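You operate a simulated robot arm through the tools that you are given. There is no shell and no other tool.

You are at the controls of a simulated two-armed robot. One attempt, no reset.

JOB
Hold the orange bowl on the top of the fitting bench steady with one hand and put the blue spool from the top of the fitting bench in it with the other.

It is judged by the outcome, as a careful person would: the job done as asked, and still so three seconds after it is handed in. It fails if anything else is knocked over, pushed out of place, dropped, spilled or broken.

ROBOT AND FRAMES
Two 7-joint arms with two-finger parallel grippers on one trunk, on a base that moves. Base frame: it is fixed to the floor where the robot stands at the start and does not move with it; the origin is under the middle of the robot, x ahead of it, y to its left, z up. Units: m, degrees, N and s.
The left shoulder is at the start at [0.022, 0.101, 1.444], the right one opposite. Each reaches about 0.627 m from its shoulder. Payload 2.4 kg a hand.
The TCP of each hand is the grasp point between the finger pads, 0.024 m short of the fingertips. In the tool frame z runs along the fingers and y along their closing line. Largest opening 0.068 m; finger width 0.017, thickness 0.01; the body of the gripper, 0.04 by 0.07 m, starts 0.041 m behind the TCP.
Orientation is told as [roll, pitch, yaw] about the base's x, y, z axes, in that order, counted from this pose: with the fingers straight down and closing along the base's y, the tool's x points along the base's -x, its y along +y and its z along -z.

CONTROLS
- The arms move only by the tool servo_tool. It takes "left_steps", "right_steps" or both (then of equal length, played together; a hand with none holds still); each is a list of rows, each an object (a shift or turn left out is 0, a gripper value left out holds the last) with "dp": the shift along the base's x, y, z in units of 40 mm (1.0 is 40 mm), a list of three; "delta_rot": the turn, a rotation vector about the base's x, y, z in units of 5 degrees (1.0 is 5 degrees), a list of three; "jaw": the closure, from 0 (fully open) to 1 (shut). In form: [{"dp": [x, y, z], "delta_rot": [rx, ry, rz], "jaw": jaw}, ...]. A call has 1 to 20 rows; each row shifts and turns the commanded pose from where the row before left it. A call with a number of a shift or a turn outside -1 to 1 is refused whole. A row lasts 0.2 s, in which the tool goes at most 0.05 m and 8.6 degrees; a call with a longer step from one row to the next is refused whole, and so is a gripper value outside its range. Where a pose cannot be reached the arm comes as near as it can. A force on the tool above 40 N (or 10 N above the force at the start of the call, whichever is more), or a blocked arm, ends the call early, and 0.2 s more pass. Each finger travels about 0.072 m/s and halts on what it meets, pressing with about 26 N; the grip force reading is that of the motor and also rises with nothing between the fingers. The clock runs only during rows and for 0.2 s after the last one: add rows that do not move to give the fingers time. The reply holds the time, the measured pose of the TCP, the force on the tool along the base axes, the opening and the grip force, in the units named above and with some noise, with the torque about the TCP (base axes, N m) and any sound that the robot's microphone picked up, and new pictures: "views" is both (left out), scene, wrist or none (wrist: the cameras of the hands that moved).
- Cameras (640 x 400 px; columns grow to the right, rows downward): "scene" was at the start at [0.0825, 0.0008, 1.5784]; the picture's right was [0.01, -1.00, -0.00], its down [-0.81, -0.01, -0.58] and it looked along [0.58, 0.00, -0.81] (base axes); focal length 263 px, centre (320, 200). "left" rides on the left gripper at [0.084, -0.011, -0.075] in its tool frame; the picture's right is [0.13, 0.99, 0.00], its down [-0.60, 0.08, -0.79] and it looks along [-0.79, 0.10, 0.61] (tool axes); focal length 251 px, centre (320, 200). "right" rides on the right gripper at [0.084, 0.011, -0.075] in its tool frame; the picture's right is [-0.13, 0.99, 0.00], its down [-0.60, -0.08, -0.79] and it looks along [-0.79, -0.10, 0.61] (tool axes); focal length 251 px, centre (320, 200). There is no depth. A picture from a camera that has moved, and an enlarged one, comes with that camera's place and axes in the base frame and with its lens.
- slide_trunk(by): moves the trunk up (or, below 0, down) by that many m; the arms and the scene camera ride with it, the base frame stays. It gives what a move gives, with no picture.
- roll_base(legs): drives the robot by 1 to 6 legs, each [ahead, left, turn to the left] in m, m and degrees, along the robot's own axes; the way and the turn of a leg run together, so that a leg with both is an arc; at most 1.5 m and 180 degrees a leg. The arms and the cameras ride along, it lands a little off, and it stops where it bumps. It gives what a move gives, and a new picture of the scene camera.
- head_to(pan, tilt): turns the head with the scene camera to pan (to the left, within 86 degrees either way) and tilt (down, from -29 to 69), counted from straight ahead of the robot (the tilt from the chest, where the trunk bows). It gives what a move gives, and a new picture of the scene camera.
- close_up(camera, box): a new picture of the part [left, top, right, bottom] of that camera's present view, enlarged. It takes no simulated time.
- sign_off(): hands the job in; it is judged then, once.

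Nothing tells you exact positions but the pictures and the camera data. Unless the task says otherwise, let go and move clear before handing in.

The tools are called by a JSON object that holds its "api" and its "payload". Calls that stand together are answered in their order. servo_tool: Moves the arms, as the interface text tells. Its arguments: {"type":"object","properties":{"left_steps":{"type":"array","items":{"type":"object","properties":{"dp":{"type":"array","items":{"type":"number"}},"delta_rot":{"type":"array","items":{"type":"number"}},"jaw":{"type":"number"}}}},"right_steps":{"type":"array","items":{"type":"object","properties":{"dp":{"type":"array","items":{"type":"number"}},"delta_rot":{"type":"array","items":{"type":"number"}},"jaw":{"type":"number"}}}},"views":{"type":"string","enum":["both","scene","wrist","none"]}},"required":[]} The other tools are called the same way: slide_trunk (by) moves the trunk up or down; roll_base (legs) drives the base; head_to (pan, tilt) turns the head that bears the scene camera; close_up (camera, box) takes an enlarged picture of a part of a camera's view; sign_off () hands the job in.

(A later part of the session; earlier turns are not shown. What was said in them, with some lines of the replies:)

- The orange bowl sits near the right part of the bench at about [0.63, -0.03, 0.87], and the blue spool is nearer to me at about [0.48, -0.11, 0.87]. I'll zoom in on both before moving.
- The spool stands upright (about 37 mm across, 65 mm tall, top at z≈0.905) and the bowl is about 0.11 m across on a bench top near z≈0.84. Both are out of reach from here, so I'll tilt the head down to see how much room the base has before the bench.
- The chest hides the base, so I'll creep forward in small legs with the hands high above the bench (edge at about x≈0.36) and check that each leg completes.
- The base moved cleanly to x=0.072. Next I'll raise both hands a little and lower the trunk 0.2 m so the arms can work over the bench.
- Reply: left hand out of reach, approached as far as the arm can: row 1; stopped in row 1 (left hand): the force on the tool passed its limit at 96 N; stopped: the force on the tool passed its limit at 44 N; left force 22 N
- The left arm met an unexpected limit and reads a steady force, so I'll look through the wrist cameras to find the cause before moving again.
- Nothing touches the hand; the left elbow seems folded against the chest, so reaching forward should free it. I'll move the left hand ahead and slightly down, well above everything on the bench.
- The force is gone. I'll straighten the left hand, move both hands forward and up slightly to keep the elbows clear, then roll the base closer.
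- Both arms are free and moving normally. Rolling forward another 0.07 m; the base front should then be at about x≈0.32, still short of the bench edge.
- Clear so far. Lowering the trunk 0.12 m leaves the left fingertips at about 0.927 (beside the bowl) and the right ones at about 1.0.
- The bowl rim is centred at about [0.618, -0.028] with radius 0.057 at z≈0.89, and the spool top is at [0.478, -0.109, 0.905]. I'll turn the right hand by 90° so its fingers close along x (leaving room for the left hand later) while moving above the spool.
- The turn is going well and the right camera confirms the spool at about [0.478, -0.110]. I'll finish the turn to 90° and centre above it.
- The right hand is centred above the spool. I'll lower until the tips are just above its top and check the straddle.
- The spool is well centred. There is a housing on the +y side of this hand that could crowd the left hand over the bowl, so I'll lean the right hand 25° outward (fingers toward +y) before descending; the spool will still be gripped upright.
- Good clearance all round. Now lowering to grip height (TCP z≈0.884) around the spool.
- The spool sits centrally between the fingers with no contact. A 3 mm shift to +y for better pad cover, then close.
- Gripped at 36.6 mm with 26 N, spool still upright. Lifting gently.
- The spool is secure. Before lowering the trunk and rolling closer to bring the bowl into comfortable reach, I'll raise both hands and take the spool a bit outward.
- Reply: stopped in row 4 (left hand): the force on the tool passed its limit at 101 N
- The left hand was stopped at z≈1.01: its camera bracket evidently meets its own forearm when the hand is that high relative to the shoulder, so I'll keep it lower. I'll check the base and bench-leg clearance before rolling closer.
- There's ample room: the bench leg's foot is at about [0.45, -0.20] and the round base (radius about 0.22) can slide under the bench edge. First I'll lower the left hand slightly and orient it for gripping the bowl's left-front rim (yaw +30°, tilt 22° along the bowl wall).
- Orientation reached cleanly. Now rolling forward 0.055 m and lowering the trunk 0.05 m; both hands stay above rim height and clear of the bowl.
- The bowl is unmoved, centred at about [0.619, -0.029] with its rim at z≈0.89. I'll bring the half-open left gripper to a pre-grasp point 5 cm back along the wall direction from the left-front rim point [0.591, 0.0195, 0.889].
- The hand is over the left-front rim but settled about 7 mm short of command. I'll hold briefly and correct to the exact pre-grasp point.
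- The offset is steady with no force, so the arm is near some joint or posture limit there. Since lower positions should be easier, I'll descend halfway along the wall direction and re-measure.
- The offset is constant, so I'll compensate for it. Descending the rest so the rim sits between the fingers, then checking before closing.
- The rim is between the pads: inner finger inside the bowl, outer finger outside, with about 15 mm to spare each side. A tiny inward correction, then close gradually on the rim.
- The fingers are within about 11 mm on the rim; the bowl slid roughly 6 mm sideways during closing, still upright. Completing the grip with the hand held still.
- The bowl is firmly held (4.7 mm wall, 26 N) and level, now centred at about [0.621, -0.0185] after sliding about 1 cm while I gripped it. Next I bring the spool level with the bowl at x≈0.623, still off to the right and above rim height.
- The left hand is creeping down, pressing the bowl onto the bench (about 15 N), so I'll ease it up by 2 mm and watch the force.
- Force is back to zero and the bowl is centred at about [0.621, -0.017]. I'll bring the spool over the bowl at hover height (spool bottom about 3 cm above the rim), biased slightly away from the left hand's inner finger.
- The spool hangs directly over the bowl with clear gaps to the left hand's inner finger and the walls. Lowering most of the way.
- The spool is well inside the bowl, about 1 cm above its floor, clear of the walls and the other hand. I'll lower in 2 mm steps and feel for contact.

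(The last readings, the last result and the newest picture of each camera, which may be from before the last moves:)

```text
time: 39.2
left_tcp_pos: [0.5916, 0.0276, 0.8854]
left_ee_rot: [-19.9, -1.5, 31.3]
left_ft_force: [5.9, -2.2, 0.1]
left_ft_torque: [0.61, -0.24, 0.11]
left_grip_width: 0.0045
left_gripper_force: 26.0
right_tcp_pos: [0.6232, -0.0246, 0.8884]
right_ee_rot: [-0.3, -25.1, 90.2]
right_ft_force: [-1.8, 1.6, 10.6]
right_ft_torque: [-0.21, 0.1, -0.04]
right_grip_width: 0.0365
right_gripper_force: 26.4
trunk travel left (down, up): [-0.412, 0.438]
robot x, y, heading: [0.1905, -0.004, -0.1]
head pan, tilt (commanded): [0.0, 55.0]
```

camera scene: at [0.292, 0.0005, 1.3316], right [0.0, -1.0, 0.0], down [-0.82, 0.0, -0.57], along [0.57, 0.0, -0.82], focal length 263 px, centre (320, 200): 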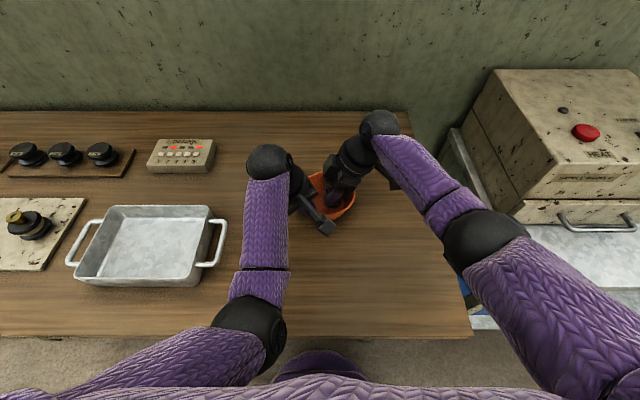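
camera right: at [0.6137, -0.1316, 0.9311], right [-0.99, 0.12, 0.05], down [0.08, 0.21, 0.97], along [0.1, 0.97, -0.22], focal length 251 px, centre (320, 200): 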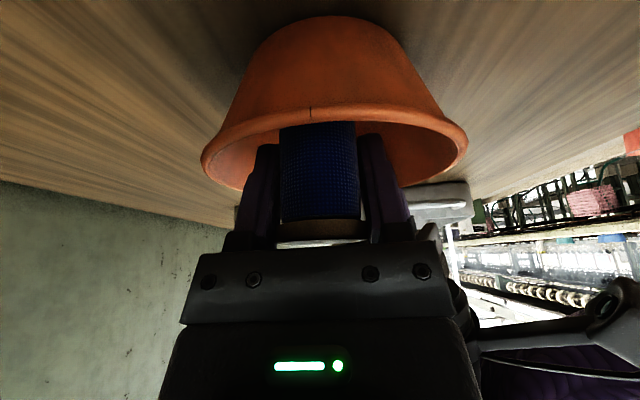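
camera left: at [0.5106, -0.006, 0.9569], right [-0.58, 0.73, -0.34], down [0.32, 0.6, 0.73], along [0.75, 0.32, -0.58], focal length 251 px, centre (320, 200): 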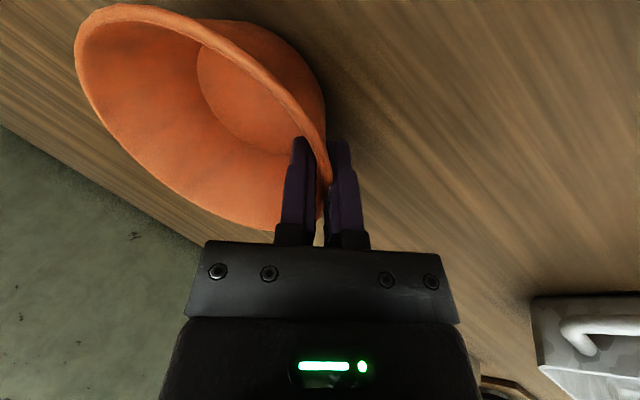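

Contact with the bowl floor (10.6 N at z≈0.888). I'll ease up just under a millimetre to take the pressure off, then open the right fingers only slightly, inside the bowl.

{"api": "servo_tool", "payload": {"right_steps": [{"dp": [0, 0, 0.015]}, {"dp": [0, 0, 0]}, {"dp": [0, 0, 0], "jaw": 0.42}, {"dp": [0, 0, 0], "jaw": 0.35}, {"dp": [0, 0, 0], "jaw": 0.28}, {"dp": [0, 0, 0]}], "views": "both"}}

{"api": "close_up", "payload": {"camera": "scene", "box": [270, 140, 390, 230]}}

{"api": "close_up", "payload": {"camera": "left", "box": [0, 0, 640, 400]}}

```text
time: 40.6
left_tcp_pos: [0.5899, 0.0276, 0.8858]
left_ee_rot: [-19.9, -1.6, 31.3]
left_ft_force: [0.2, 0.1, 4.2]
left_ft_torque: [-0.02, -0.15, -0.02]
left_grip_width: 0.0045
left_gripper_force: 25.9
right_tcp_pos: [0.6227, -0.0252, 0.8891]
right_ee_rot: [-0.2, -25.0, 90.2]
right_ft_force: [0.0, -0.3, 0.7]
right_ft_torque: [0.03, 0.0, 0.01]
right_grip_width: 0.0486
right_gripper_force: 0.0
trunk travel left (down, up): [-0.412, 0.438]
robot x, y, heading: [0.1914, 0.0003, 0.2]
head pan, tilt (commanded): [0.0, 55.0]
camera scene: at [0.2918, 0.0005, 1.3316], right [0.0, -1.0, 0.0], down [-0.82, 0.0, -0.57], along [0.57, 0.0, -0.82], focal length 263 px, centre (320, 200)
camera right: at [0.6131, -0.1331, 0.9205], right [-0.99, 0.12, 0.05], down [0.08, 0.21, 0.97], along [0.1, 0.97, -0.22], focal length 251 px, centre (320, 200)
```

scene: 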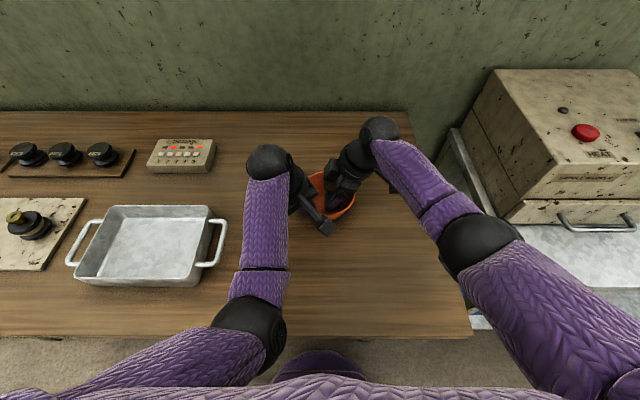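
right: 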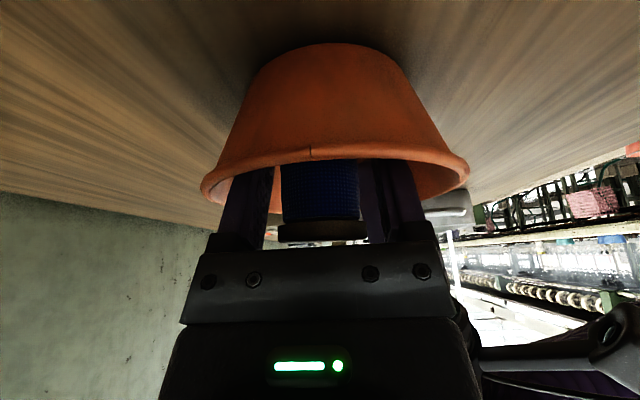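

```text
4.44 times, centred on (330, 185) of scene
camera zoom: at [0.2918, 0.0005, 1.3316], right [0.0, -1.0, 0.0], down [-0.82, 0.0, -0.57], along [0.57, 0.0, -0.82], focal length 1169 px, centre (276, 267)
```

zoom: 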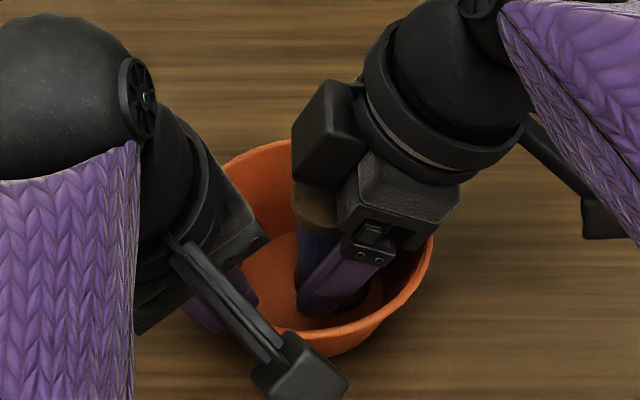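

```text
1.00 times, centred on (320, 200) of left (not enlarged: the box is as wide or as high as the picture)
camera zoom: at [0.5095, -0.0042, 0.9573], right [-0.59, 0.73, -0.34], down [0.32, 0.6, 0.73], along [0.74, 0.32, -0.59], focal length 251 px, centre (320, 200)
```

zoom: 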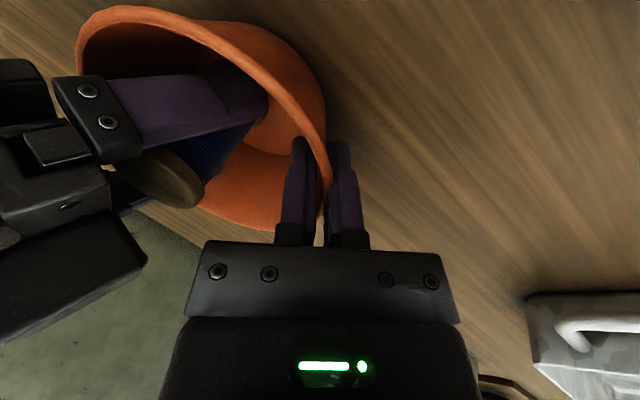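

The spool stands free on the bowl floor with the right fingers open 49 mm. I'll centre the fingers by 2.5 mm so neither brushes it, then withdraw straight back along the hand's own axis.

{"api": "servo_tool", "payload": {"right_steps": [{"dp": [-0.06, 0, 0]}, {"dp": [0, 0, 0]}], "views": "wrist"}}

{"api": "close_up", "payload": {"camera": "right", "box": [200, 100, 440, 250]}}

```text
time: 41.2
left_tcp_pos: [0.5906, 0.0281, 0.885]
left_ee_rot: [-19.9, -1.6, 31.3]
left_ft_force: [0.5, -0.3, 4.3]
left_ft_torque: [0.02, -0.15, -0.04]
left_grip_width: 0.0044
left_gripper_force: 26.3
right_tcp_pos: [0.6216, -0.0246, 0.8896]
right_ee_rot: [-0.2, -25.0, 90.1]
right_ft_force: [-0.1, -0.4, 0.3]
right_ft_torque: [0.01, -0.01, -0.04]
right_grip_width: 0.049
right_gripper_force: 0.1
trunk travel left (down, up): [-0.412, 0.438]
robot x, y, heading: [0.1895, 0.0029, 0.1]
head pan, tilt (commanded): [0.0, 55.0]
camera right: at [0.6106, -0.1338, 0.9206], right [-0.99, 0.12, 0.05], down [0.08, 0.21, 0.97], along [0.1, 0.97, -0.22], focal length 251 px, centre (320, 200)
```

right: 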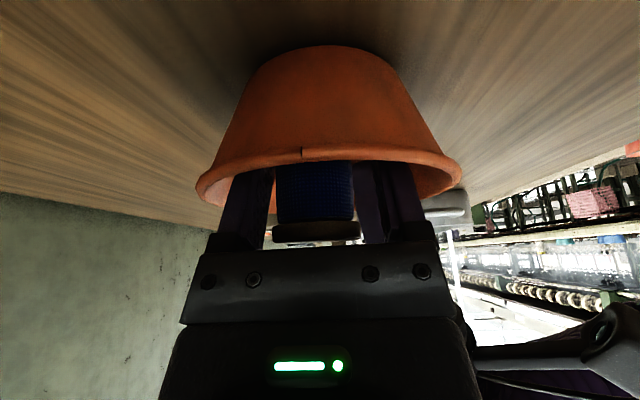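

```text
2.67 times, centred on (320, 175) of right
camera zoom: at [0.6106, -0.1338, 0.9206], right [-0.99, 0.12, 0.05], down [0.08, 0.21, 0.97], along [0.1, 0.97, -0.22], focal length 670 px, centre (320, 267)
```

zoom: 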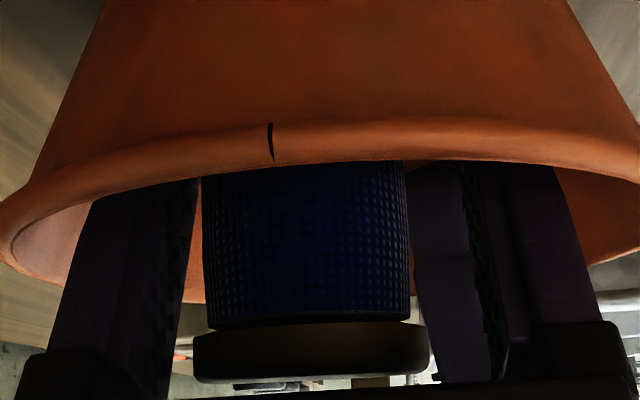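

Zoomed in, I see what I took for the near finger was the left hand's finger behind; the right hand should go back about 4 mm toward +x to be centred.

{"api": "servo_tool", "payload": {"right_steps": [{"dp": [0.1, 0, 0]}, {"dp": [0, 0, 0]}], "views": "none"}}

{"api": "close_up", "payload": {"camera": "right", "box": [200, 100, 440, 250]}}

```text
time: 41.8
left_tcp_pos: [0.5902, 0.0276, 0.8852]
left_ee_rot: [-19.8, -1.4, 31.3]
left_ft_force: [-1.0, -0.6, 4.4]
left_ft_torque: [0.02, -0.17, 0.0]
left_grip_width: 0.0046
left_gripper_force: 26.4
right_tcp_pos: [0.6254, -0.0252, 0.8889]
right_ee_rot: [-0.1, -25.0, 90.1]
right_ft_force: [-0.6, 0.3, -0.3]
right_ft_torque: [-0.02, 0.0, 0.02]
right_grip_width: 0.0491
right_gripper_force: 0.3
trunk travel left (down, up): [-0.412, 0.438]
robot x, y, heading: [0.1939, 0.0002, -0.0]
head pan, tilt (commanded): [0.0, 55.0]
```

```text
2.67 times, centred on (320, 175) of right
camera zoom: at [0.6148, -0.1337, 0.9205], right [-0.99, 0.12, 0.05], down [0.08, 0.21, 0.97], along [0.1, 0.97, -0.22], focal length 670 px, centre (320, 267)
```

zoom: 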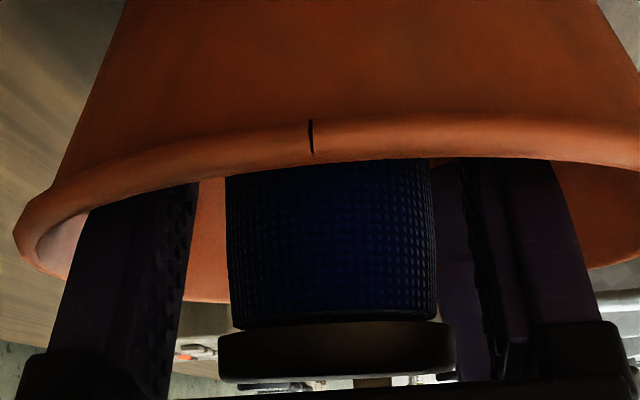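

Now evenly centred with about 6 mm on each side. Withdrawing the right hand along its own axis.

{"api": "servo_tool", "payload": {"right_steps": [{"dp": [0, -0.085, 0.18]}, {"dp": [0, -0.127, 0.272]}, {"dp": [0, -0.17, 0.362]}, {"dp": [0, -0.21, 0.453]}, {"dp": [0, -0.21, 0.453]}, {"dp": [0, -0.21, 0.453]}, {"dp": [0, 0, 0]}], "views": "both"}}

{"api": "close_up", "payload": {"camera": "scene", "box": [270, 140, 390, 230]}}

```text
time: 43.4
left_tcp_pos: [0.5911, 0.0278, 0.8863]
left_ee_rot: [-19.9, -1.5, 31.3]
left_ft_force: [0.0, -0.2, 4.1]
left_ft_torque: [0.01, -0.15, 0.01]
left_grip_width: 0.0045
left_gripper_force: 26.0
right_tcp_pos: [0.6256, -0.0653, 0.9765]
right_ee_rot: [-0.1, -25.0, 90.1]
right_ft_force: [0.1, -0.2, 0.4]
right_ft_torque: [0.0, 0.01, 0.02]
right_grip_width: 0.0489
right_gripper_force: 0.0
trunk travel left (down, up): [-0.412, 0.438]
robot x, y, heading: [0.191, 0.0, 0.0]
head pan, tilt (commanded): [0.0, 55.0]
camera scene: at [0.292, 0.0005, 1.3316], right [0.0, -1.0, 0.0], down [-0.82, 0.0, -0.57], along [0.57, 0.0, -0.82], focal length 263 px, centre (320, 200)
camera right: at [0.6151, -0.1746, 1.0072], right [-0.99, 0.12, 0.05], down [0.08, 0.21, 0.97], along [0.1, 0.97, -0.22], focal length 251 px, centre (320, 200)
```

scene: 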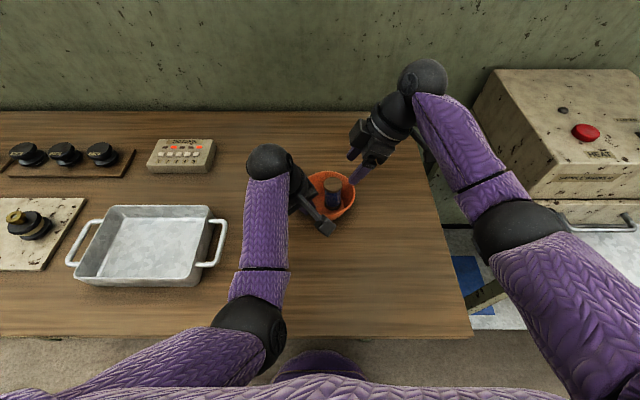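
right: 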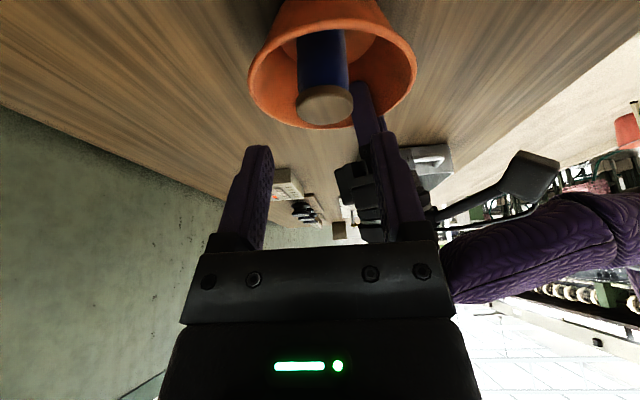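

```text
4.44 times, centred on (330, 185) of scene
camera zoom: at [0.292, 0.0005, 1.3316], right [0.0, -1.0, 0.0], down [-0.82, 0.0, -0.57], along [0.57, 0.0, -0.82], focal length 1169 px, centre (276, 267)
```

zoom: 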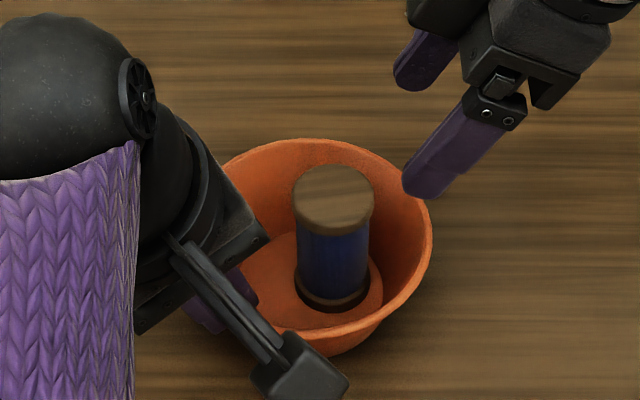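

The spool stands upright in the bowl and the right hand is clear. I'll move the right hand farther away before releasing the bowl.

{"api": "servo_tool", "payload": {"right_steps": [{"dp": [-0.1, -0.5, 0.2]}, {"dp": [-0.2, -0.5, 0.2]}, {"dp": [-0.3, -0.5, 0.1]}, {"dp": [-0.4, -0.5, 0]}, {"dp": [0, 0, 0]}], "views": "none"}}

{"api": "servo_tool", "payload": {"left_steps": [{"dp": [0, 0, 0], "jaw": 0.88}, {"dp": [0, 0, 0], "jaw": 0.75}, {"dp": [0, 0, 0], "jaw": 0.62}, {"dp": [0, 0, 0]}], "views": "both"}}

{"api": "close_up", "payload": {"camera": "scene", "box": [270, 140, 390, 230]}}

{"api": "close_up", "payload": {"camera": "left", "box": [180, 80, 460, 255]}}

```text
time: 44.6
left_tcp_pos: [0.5905, 0.0275, 0.8869]
left_ee_rot: [-19.9, -1.5, 31.3]
left_ft_force: [-1.0, -0.4, 2.9]
left_ft_torque: [-0.05, -0.08, -0.03]
left_grip_width: 0.0044
left_gripper_force: 26.3
right_tcp_pos: [0.5862, -0.1485, 0.9969]
right_ee_rot: [-0.1, -25.1, 90.2]
right_ft_force: [0.1, -0.1, 0.3]
right_ft_torque: [0.02, -0.02, 0.03]
right_grip_width: 0.0492
right_gripper_force: 0.1
trunk travel left (down, up): [-0.412, 0.438]
robot x, y, heading: [0.193, -0.001, -0.1]
head pan, tilt (commanded): [0.0, 55.0]
```

```text
time: 45.6
left_tcp_pos: [0.5909, 0.0287, 0.8863]
left_ee_rot: [-19.8, -1.5, 31.3]
left_ft_force: [0.9, 0.8, 0.2]
left_ft_torque: [-0.01, 0.01, 0.0]
left_grip_width: 0.0258
left_gripper_force: 0.1
right_tcp_pos: [0.5869, -0.1485, 0.9977]
right_ee_rot: [-0.1, -25.0, 90.2]
right_ft_force: [0.0, -0.6, 0.3]
right_ft_torque: [-0.03, -0.01, 0.01]
right_grip_width: 0.049
right_gripper_force: 0.0
trunk travel left (down, up): [-0.412, 0.438]
robot x, y, heading: [0.1933, 0.0014, -0.1]
head pan, tilt (commanded): [0.0, 55.0]
camera scene: at [0.2922, 0.0005, 1.3316], right [0.0, -1.0, 0.0], down [-0.82, 0.0, -0.57], along [0.57, 0.0, -0.82], focal length 263 px, centre (320, 200)
camera left: at [0.5097, -0.0042, 0.957], right [-0.59, 0.73, -0.34], down [0.32, 0.6, 0.73], along [0.74, 0.32, -0.59], focal length 251 px, centre (320, 200)
```

scene: 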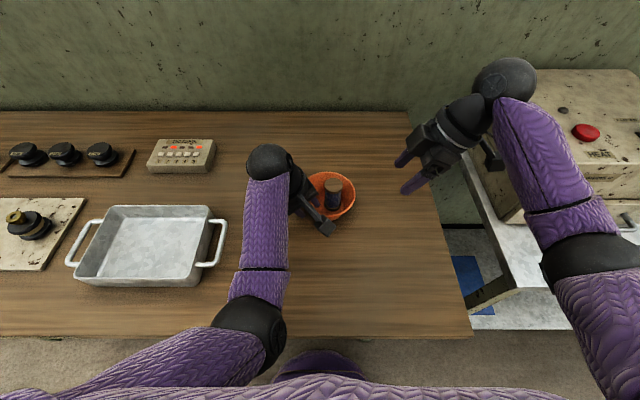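
left: 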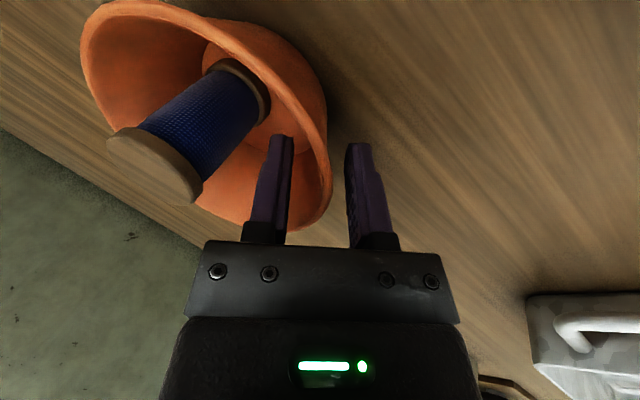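

```text
4.44 times, centred on (330, 185) of scene
camera zoom: at [0.2922, 0.0005, 1.3316], right [0.0, -1.0, 0.0], down [-0.82, 0.0, -0.57], along [0.57, 0.0, -0.82], focal length 1169 px, centre (276, 267)
```

zoom: 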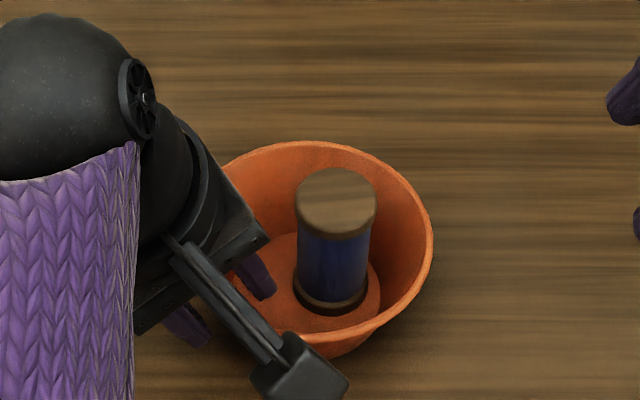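

```text
2.29 times, centred on (320, 168) of left
camera zoom: at [0.5097, -0.0042, 0.957], right [-0.59, 0.73, -0.34], down [0.32, 0.6, 0.73], along [0.74, 0.32, -0.59], focal length 575 px, centre (320, 274)
```

zoom: 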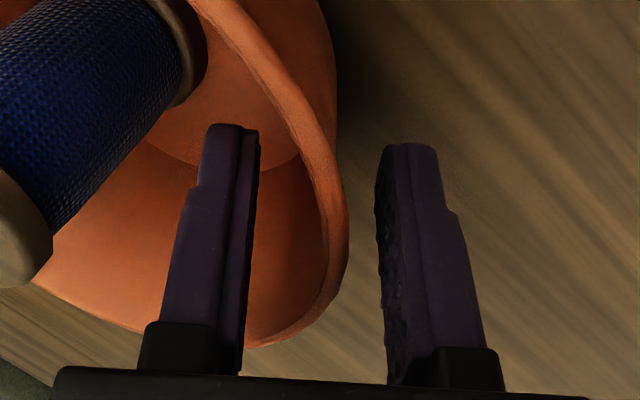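

The bowl is released and settled, with the spool upright inside. I'll back the left hand out along its own axis, starting with a small step to check it tracks.

{"api": "servo_tool", "payload": {"left_steps": [{"dp": [-0.025, 0.035, 0.118]}, {"dp": [-0.025, 0.035, 0.118]}, {"dp": [0, 0, 0]}], "views": "none"}}

{"api": "close_up", "payload": {"camera": "left", "box": [180, 80, 460, 255]}}

```text
time: 46.4
left_tcp_pos: [0.5885, 0.0307, 0.8943]
left_ee_rot: [-19.8, -1.4, 31.3]
left_ft_force: [-1.0, 0.2, -0.4]
left_ft_torque: [0.01, 0.0, 0.0]
left_grip_width: 0.0261
left_gripper_force: 0.1
right_tcp_pos: [0.5872, -0.149, 0.9974]
right_ee_rot: [0.0, -25.0, 90.1]
right_ft_force: [-0.4, -0.6, 0.5]
right_ft_torque: [-0.02, 0.0, 0.02]
right_grip_width: 0.049
right_gripper_force: 0.3
trunk travel left (down, up): [-0.412, 0.438]
robot x, y, heading: [0.1969, -0.0004, 0.0]
head pan, tilt (commanded): [0.0, 55.0]
```

```text
2.29 times, centred on (320, 168) of left
camera zoom: at [0.5079, -0.0014, 0.9665], right [-0.59, 0.73, -0.34], down [0.32, 0.6, 0.73], along [0.74, 0.32, -0.59], focal length 575 px, centre (320, 274)
```

zoom: 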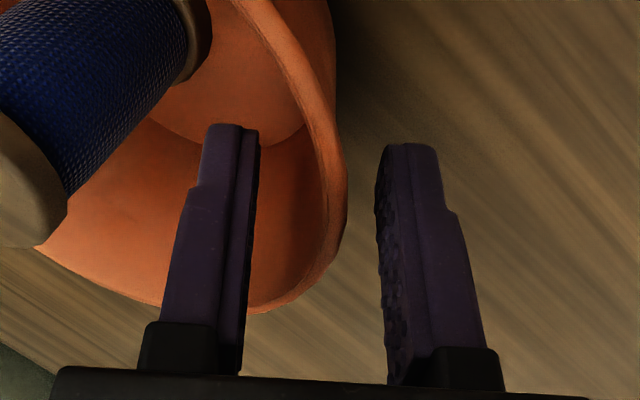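

It tracks well with no force. Continuing out, then to the left clear of the bowl, staying below the height where the bracket met the forearm.

{"api": "servo_tool", "payload": {"left_steps": [{"dp": [-0.05, 0.07, 0.235]}, {"dp": [-0.05, 0.07, 0.235]}, {"dp": [-0.05, 0.07, 0.235]}, {"dp": [-0.05, 0.07, 0.235]}, {"dp": [-0.05, 0.07, 0.2]}, {"dp": [0, 0.35, 0]}, {"dp": [0, 0.35, 0]}, {"dp": [0, 0.35, 0]}, {"dp": [0, 0, 0]}], "views": "both"}}

{"api": "close_up", "payload": {"camera": "scene", "box": [270, 140, 390, 230]}}

```text
time: 48.4
left_tcp_pos: [0.5729, 0.0679, 0.9435]
left_ee_rot: [-21.6, 0.1, 30.4]
left_ft_force: [-0.3, 0.5, -0.4]
left_ft_torque: [-0.02, 0.0, 0.03]
left_grip_width: 0.0258
left_gripper_force: 0.1
right_tcp_pos: [0.5862, -0.1484, 0.9968]
right_ee_rot: [-0.1, -25.0, 90.1]
right_ft_force: [-0.8, -0.2, 0.0]
right_ft_torque: [-0.01, 0.02, 0.02]
right_grip_width: 0.0488
right_gripper_force: 0.1
trunk travel left (down, up): [-0.412, 0.438]
robot x, y, heading: [0.1916, 0.0019, -0.1]
head pan, tilt (commanded): [0.0, 55.0]
camera scene: at [0.2922, 0.0005, 1.3316], right [0.0, -1.0, 0.0], down [-0.82, 0.0, -0.57], along [0.57, 0.0, -0.82], focal length 263 px, centre (320, 200)
camera left: at [0.4926, 0.0399, 1.0163], right [-0.58, 0.73, -0.36], down [0.34, 0.62, 0.71], along [0.74, 0.29, -0.61], focal length 251 px, centre (320, 200)
```

scene: 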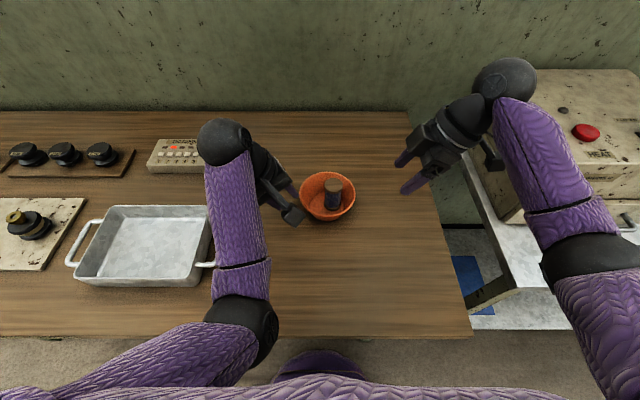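
left: 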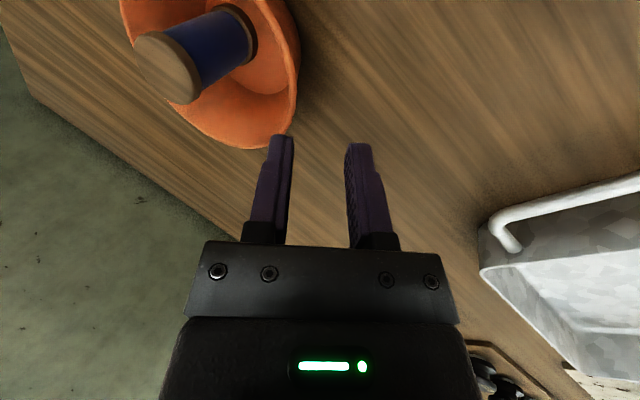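

```text
4.44 times, centred on (330, 185) of scene
camera zoom: at [0.2922, 0.0005, 1.3316], right [0.0, -1.0, 0.0], down [-0.82, 0.0, -0.57], along [0.57, 0.0, -0.82], focal length 1169 px, centre (276, 267)
```

zoom: 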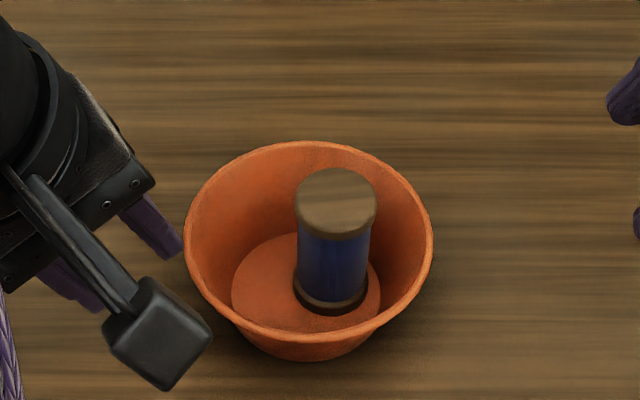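

The spool stands upright in the released bowl and nothing else has moved. I'll take the left hand a little farther away and pause to confirm everything is at rest.

{"api": "servo_tool", "payload": {"left_steps": [{"dp": [-0.2, 0.3, 0.1]}, {"dp": [-0.2, 0.3, 0]}, {"dp": [0, 0, 0]}, {"dp": [0, 0, 0]}, {"dp": [0, 0, 0]}], "right_steps": [{"dp": [0, -0.3, 0]}, {"dp": [0, -0.2, 0]}, {"dp": [0, 0, 0]}, {"dp": [0, 0, 0]}, {"dp": [0, 0, 0]}], "views": "both"}}

{"api": "close_up", "payload": {"camera": "scene", "box": [270, 140, 390, 230]}}

```text
time: 49.6
left_tcp_pos: [0.5548, 0.0929, 0.9456]
left_ee_rot: [-21.5, 0.2, 30.5]
left_ft_force: [0.0, -0.1, 0.3]
left_ft_torque: [0.01, -0.03, 0.02]
left_grip_width: 0.0259
left_gripper_force: 0.1
right_tcp_pos: [0.5883, -0.1658, 0.998]
right_ee_rot: [-0.1, -25.0, 90.0]
right_ft_force: [0.4, 0.5, -0.3]
right_ft_torque: [0.0, -0.03, -0.01]
right_grip_width: 0.0489
right_gripper_force: 0.1
trunk travel left (down, up): [-0.412, 0.438]
robot x, y, heading: [0.1964, -0.003, 0.1]
head pan, tilt (commanded): [0.0, 55.0]
camera scene: at [0.2922, 0.0005, 1.3316], right [0.0, -1.0, 0.0], down [-0.82, 0.0, -0.57], along [0.57, 0.0, -0.82], focal length 263 px, centre (320, 200)
camera right: at [0.5773, -0.275, 1.0283], right [-0.99, 0.12, 0.05], down [0.08, 0.21, 0.97], along [0.1, 0.97, -0.22], focal length 251 px, centre (320, 200)
camera left: at [0.4746, 0.0639, 1.0201], right [-0.58, 0.73, -0.36], down [0.34, 0.62, 0.71], along [0.74, 0.29, -0.61], focal length 251 px, centre (320, 200)
```

scene: 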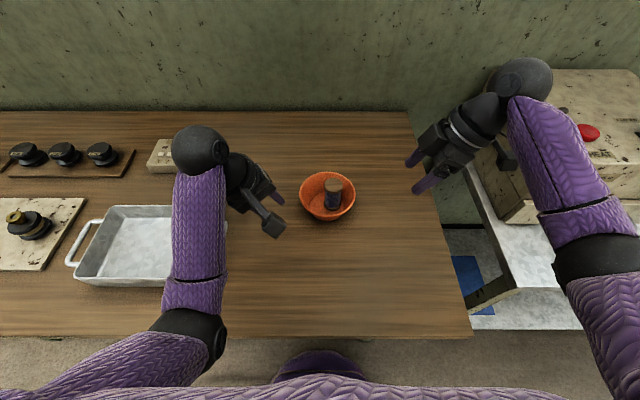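
right: 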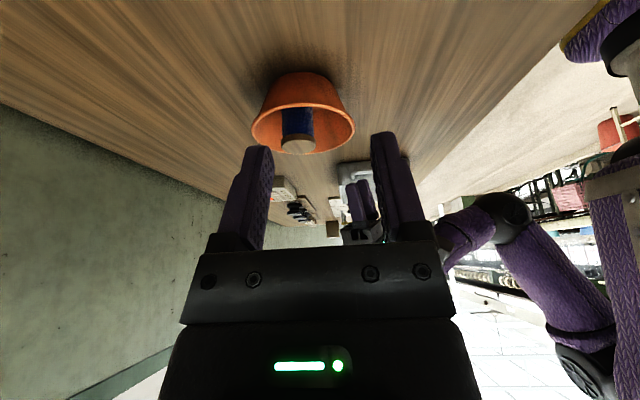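
left: 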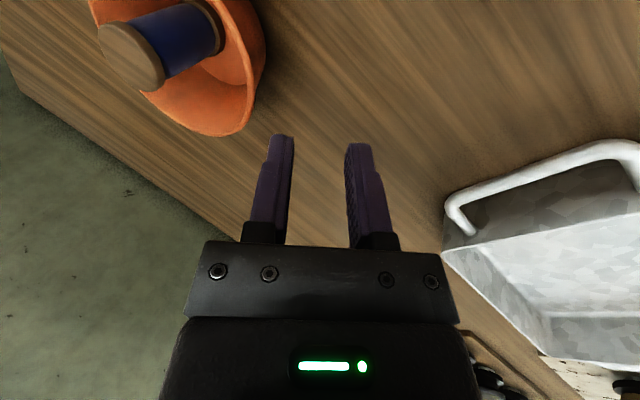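

```text
4.44 times, centred on (330, 185) of scene
camera zoom: at [0.2922, 0.0005, 1.3316], right [0.0, -1.0, 0.0], down [-0.82, 0.0, -0.57], along [0.57, 0.0, -0.82], focal length 1169 px, centre (276, 267)
```

zoom: 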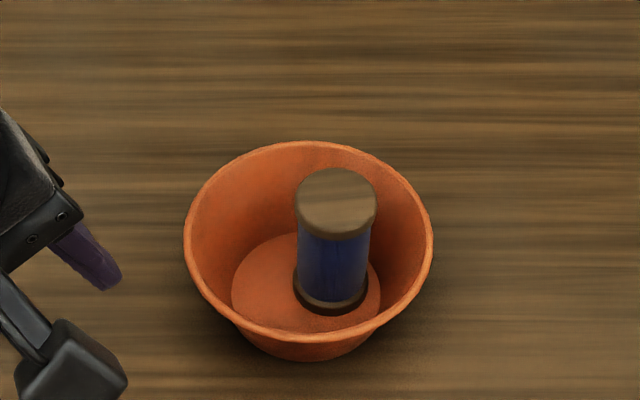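

The blue spool stands upright in the orange bowl, which rests flat on the bench. Both hands are clear and nothing else has been disturbed, so I'm handing the job in.

{"api": "sign_off", "payload": {}}

```text
The job is handed in.
```

The blue spool is standing upright in the orange bowl on the bench. The left hand held the bowl by its rim while the right hand set the spool down. I then let go with both hands, moved them clear and handed the job in.

- **Bowl position:** it slid about 1 cm to the left as the left hand closed on its rim. It stayed on the bench and ended up resting flat.
- **Left arm:** it stopped on the force limit a few times early on, probably because the arm was folding against itself or the chest. I saw no contact with anything on the bench.
- **Everything else:** in the last pictures nothing else on the bench looked moved or knocked over.
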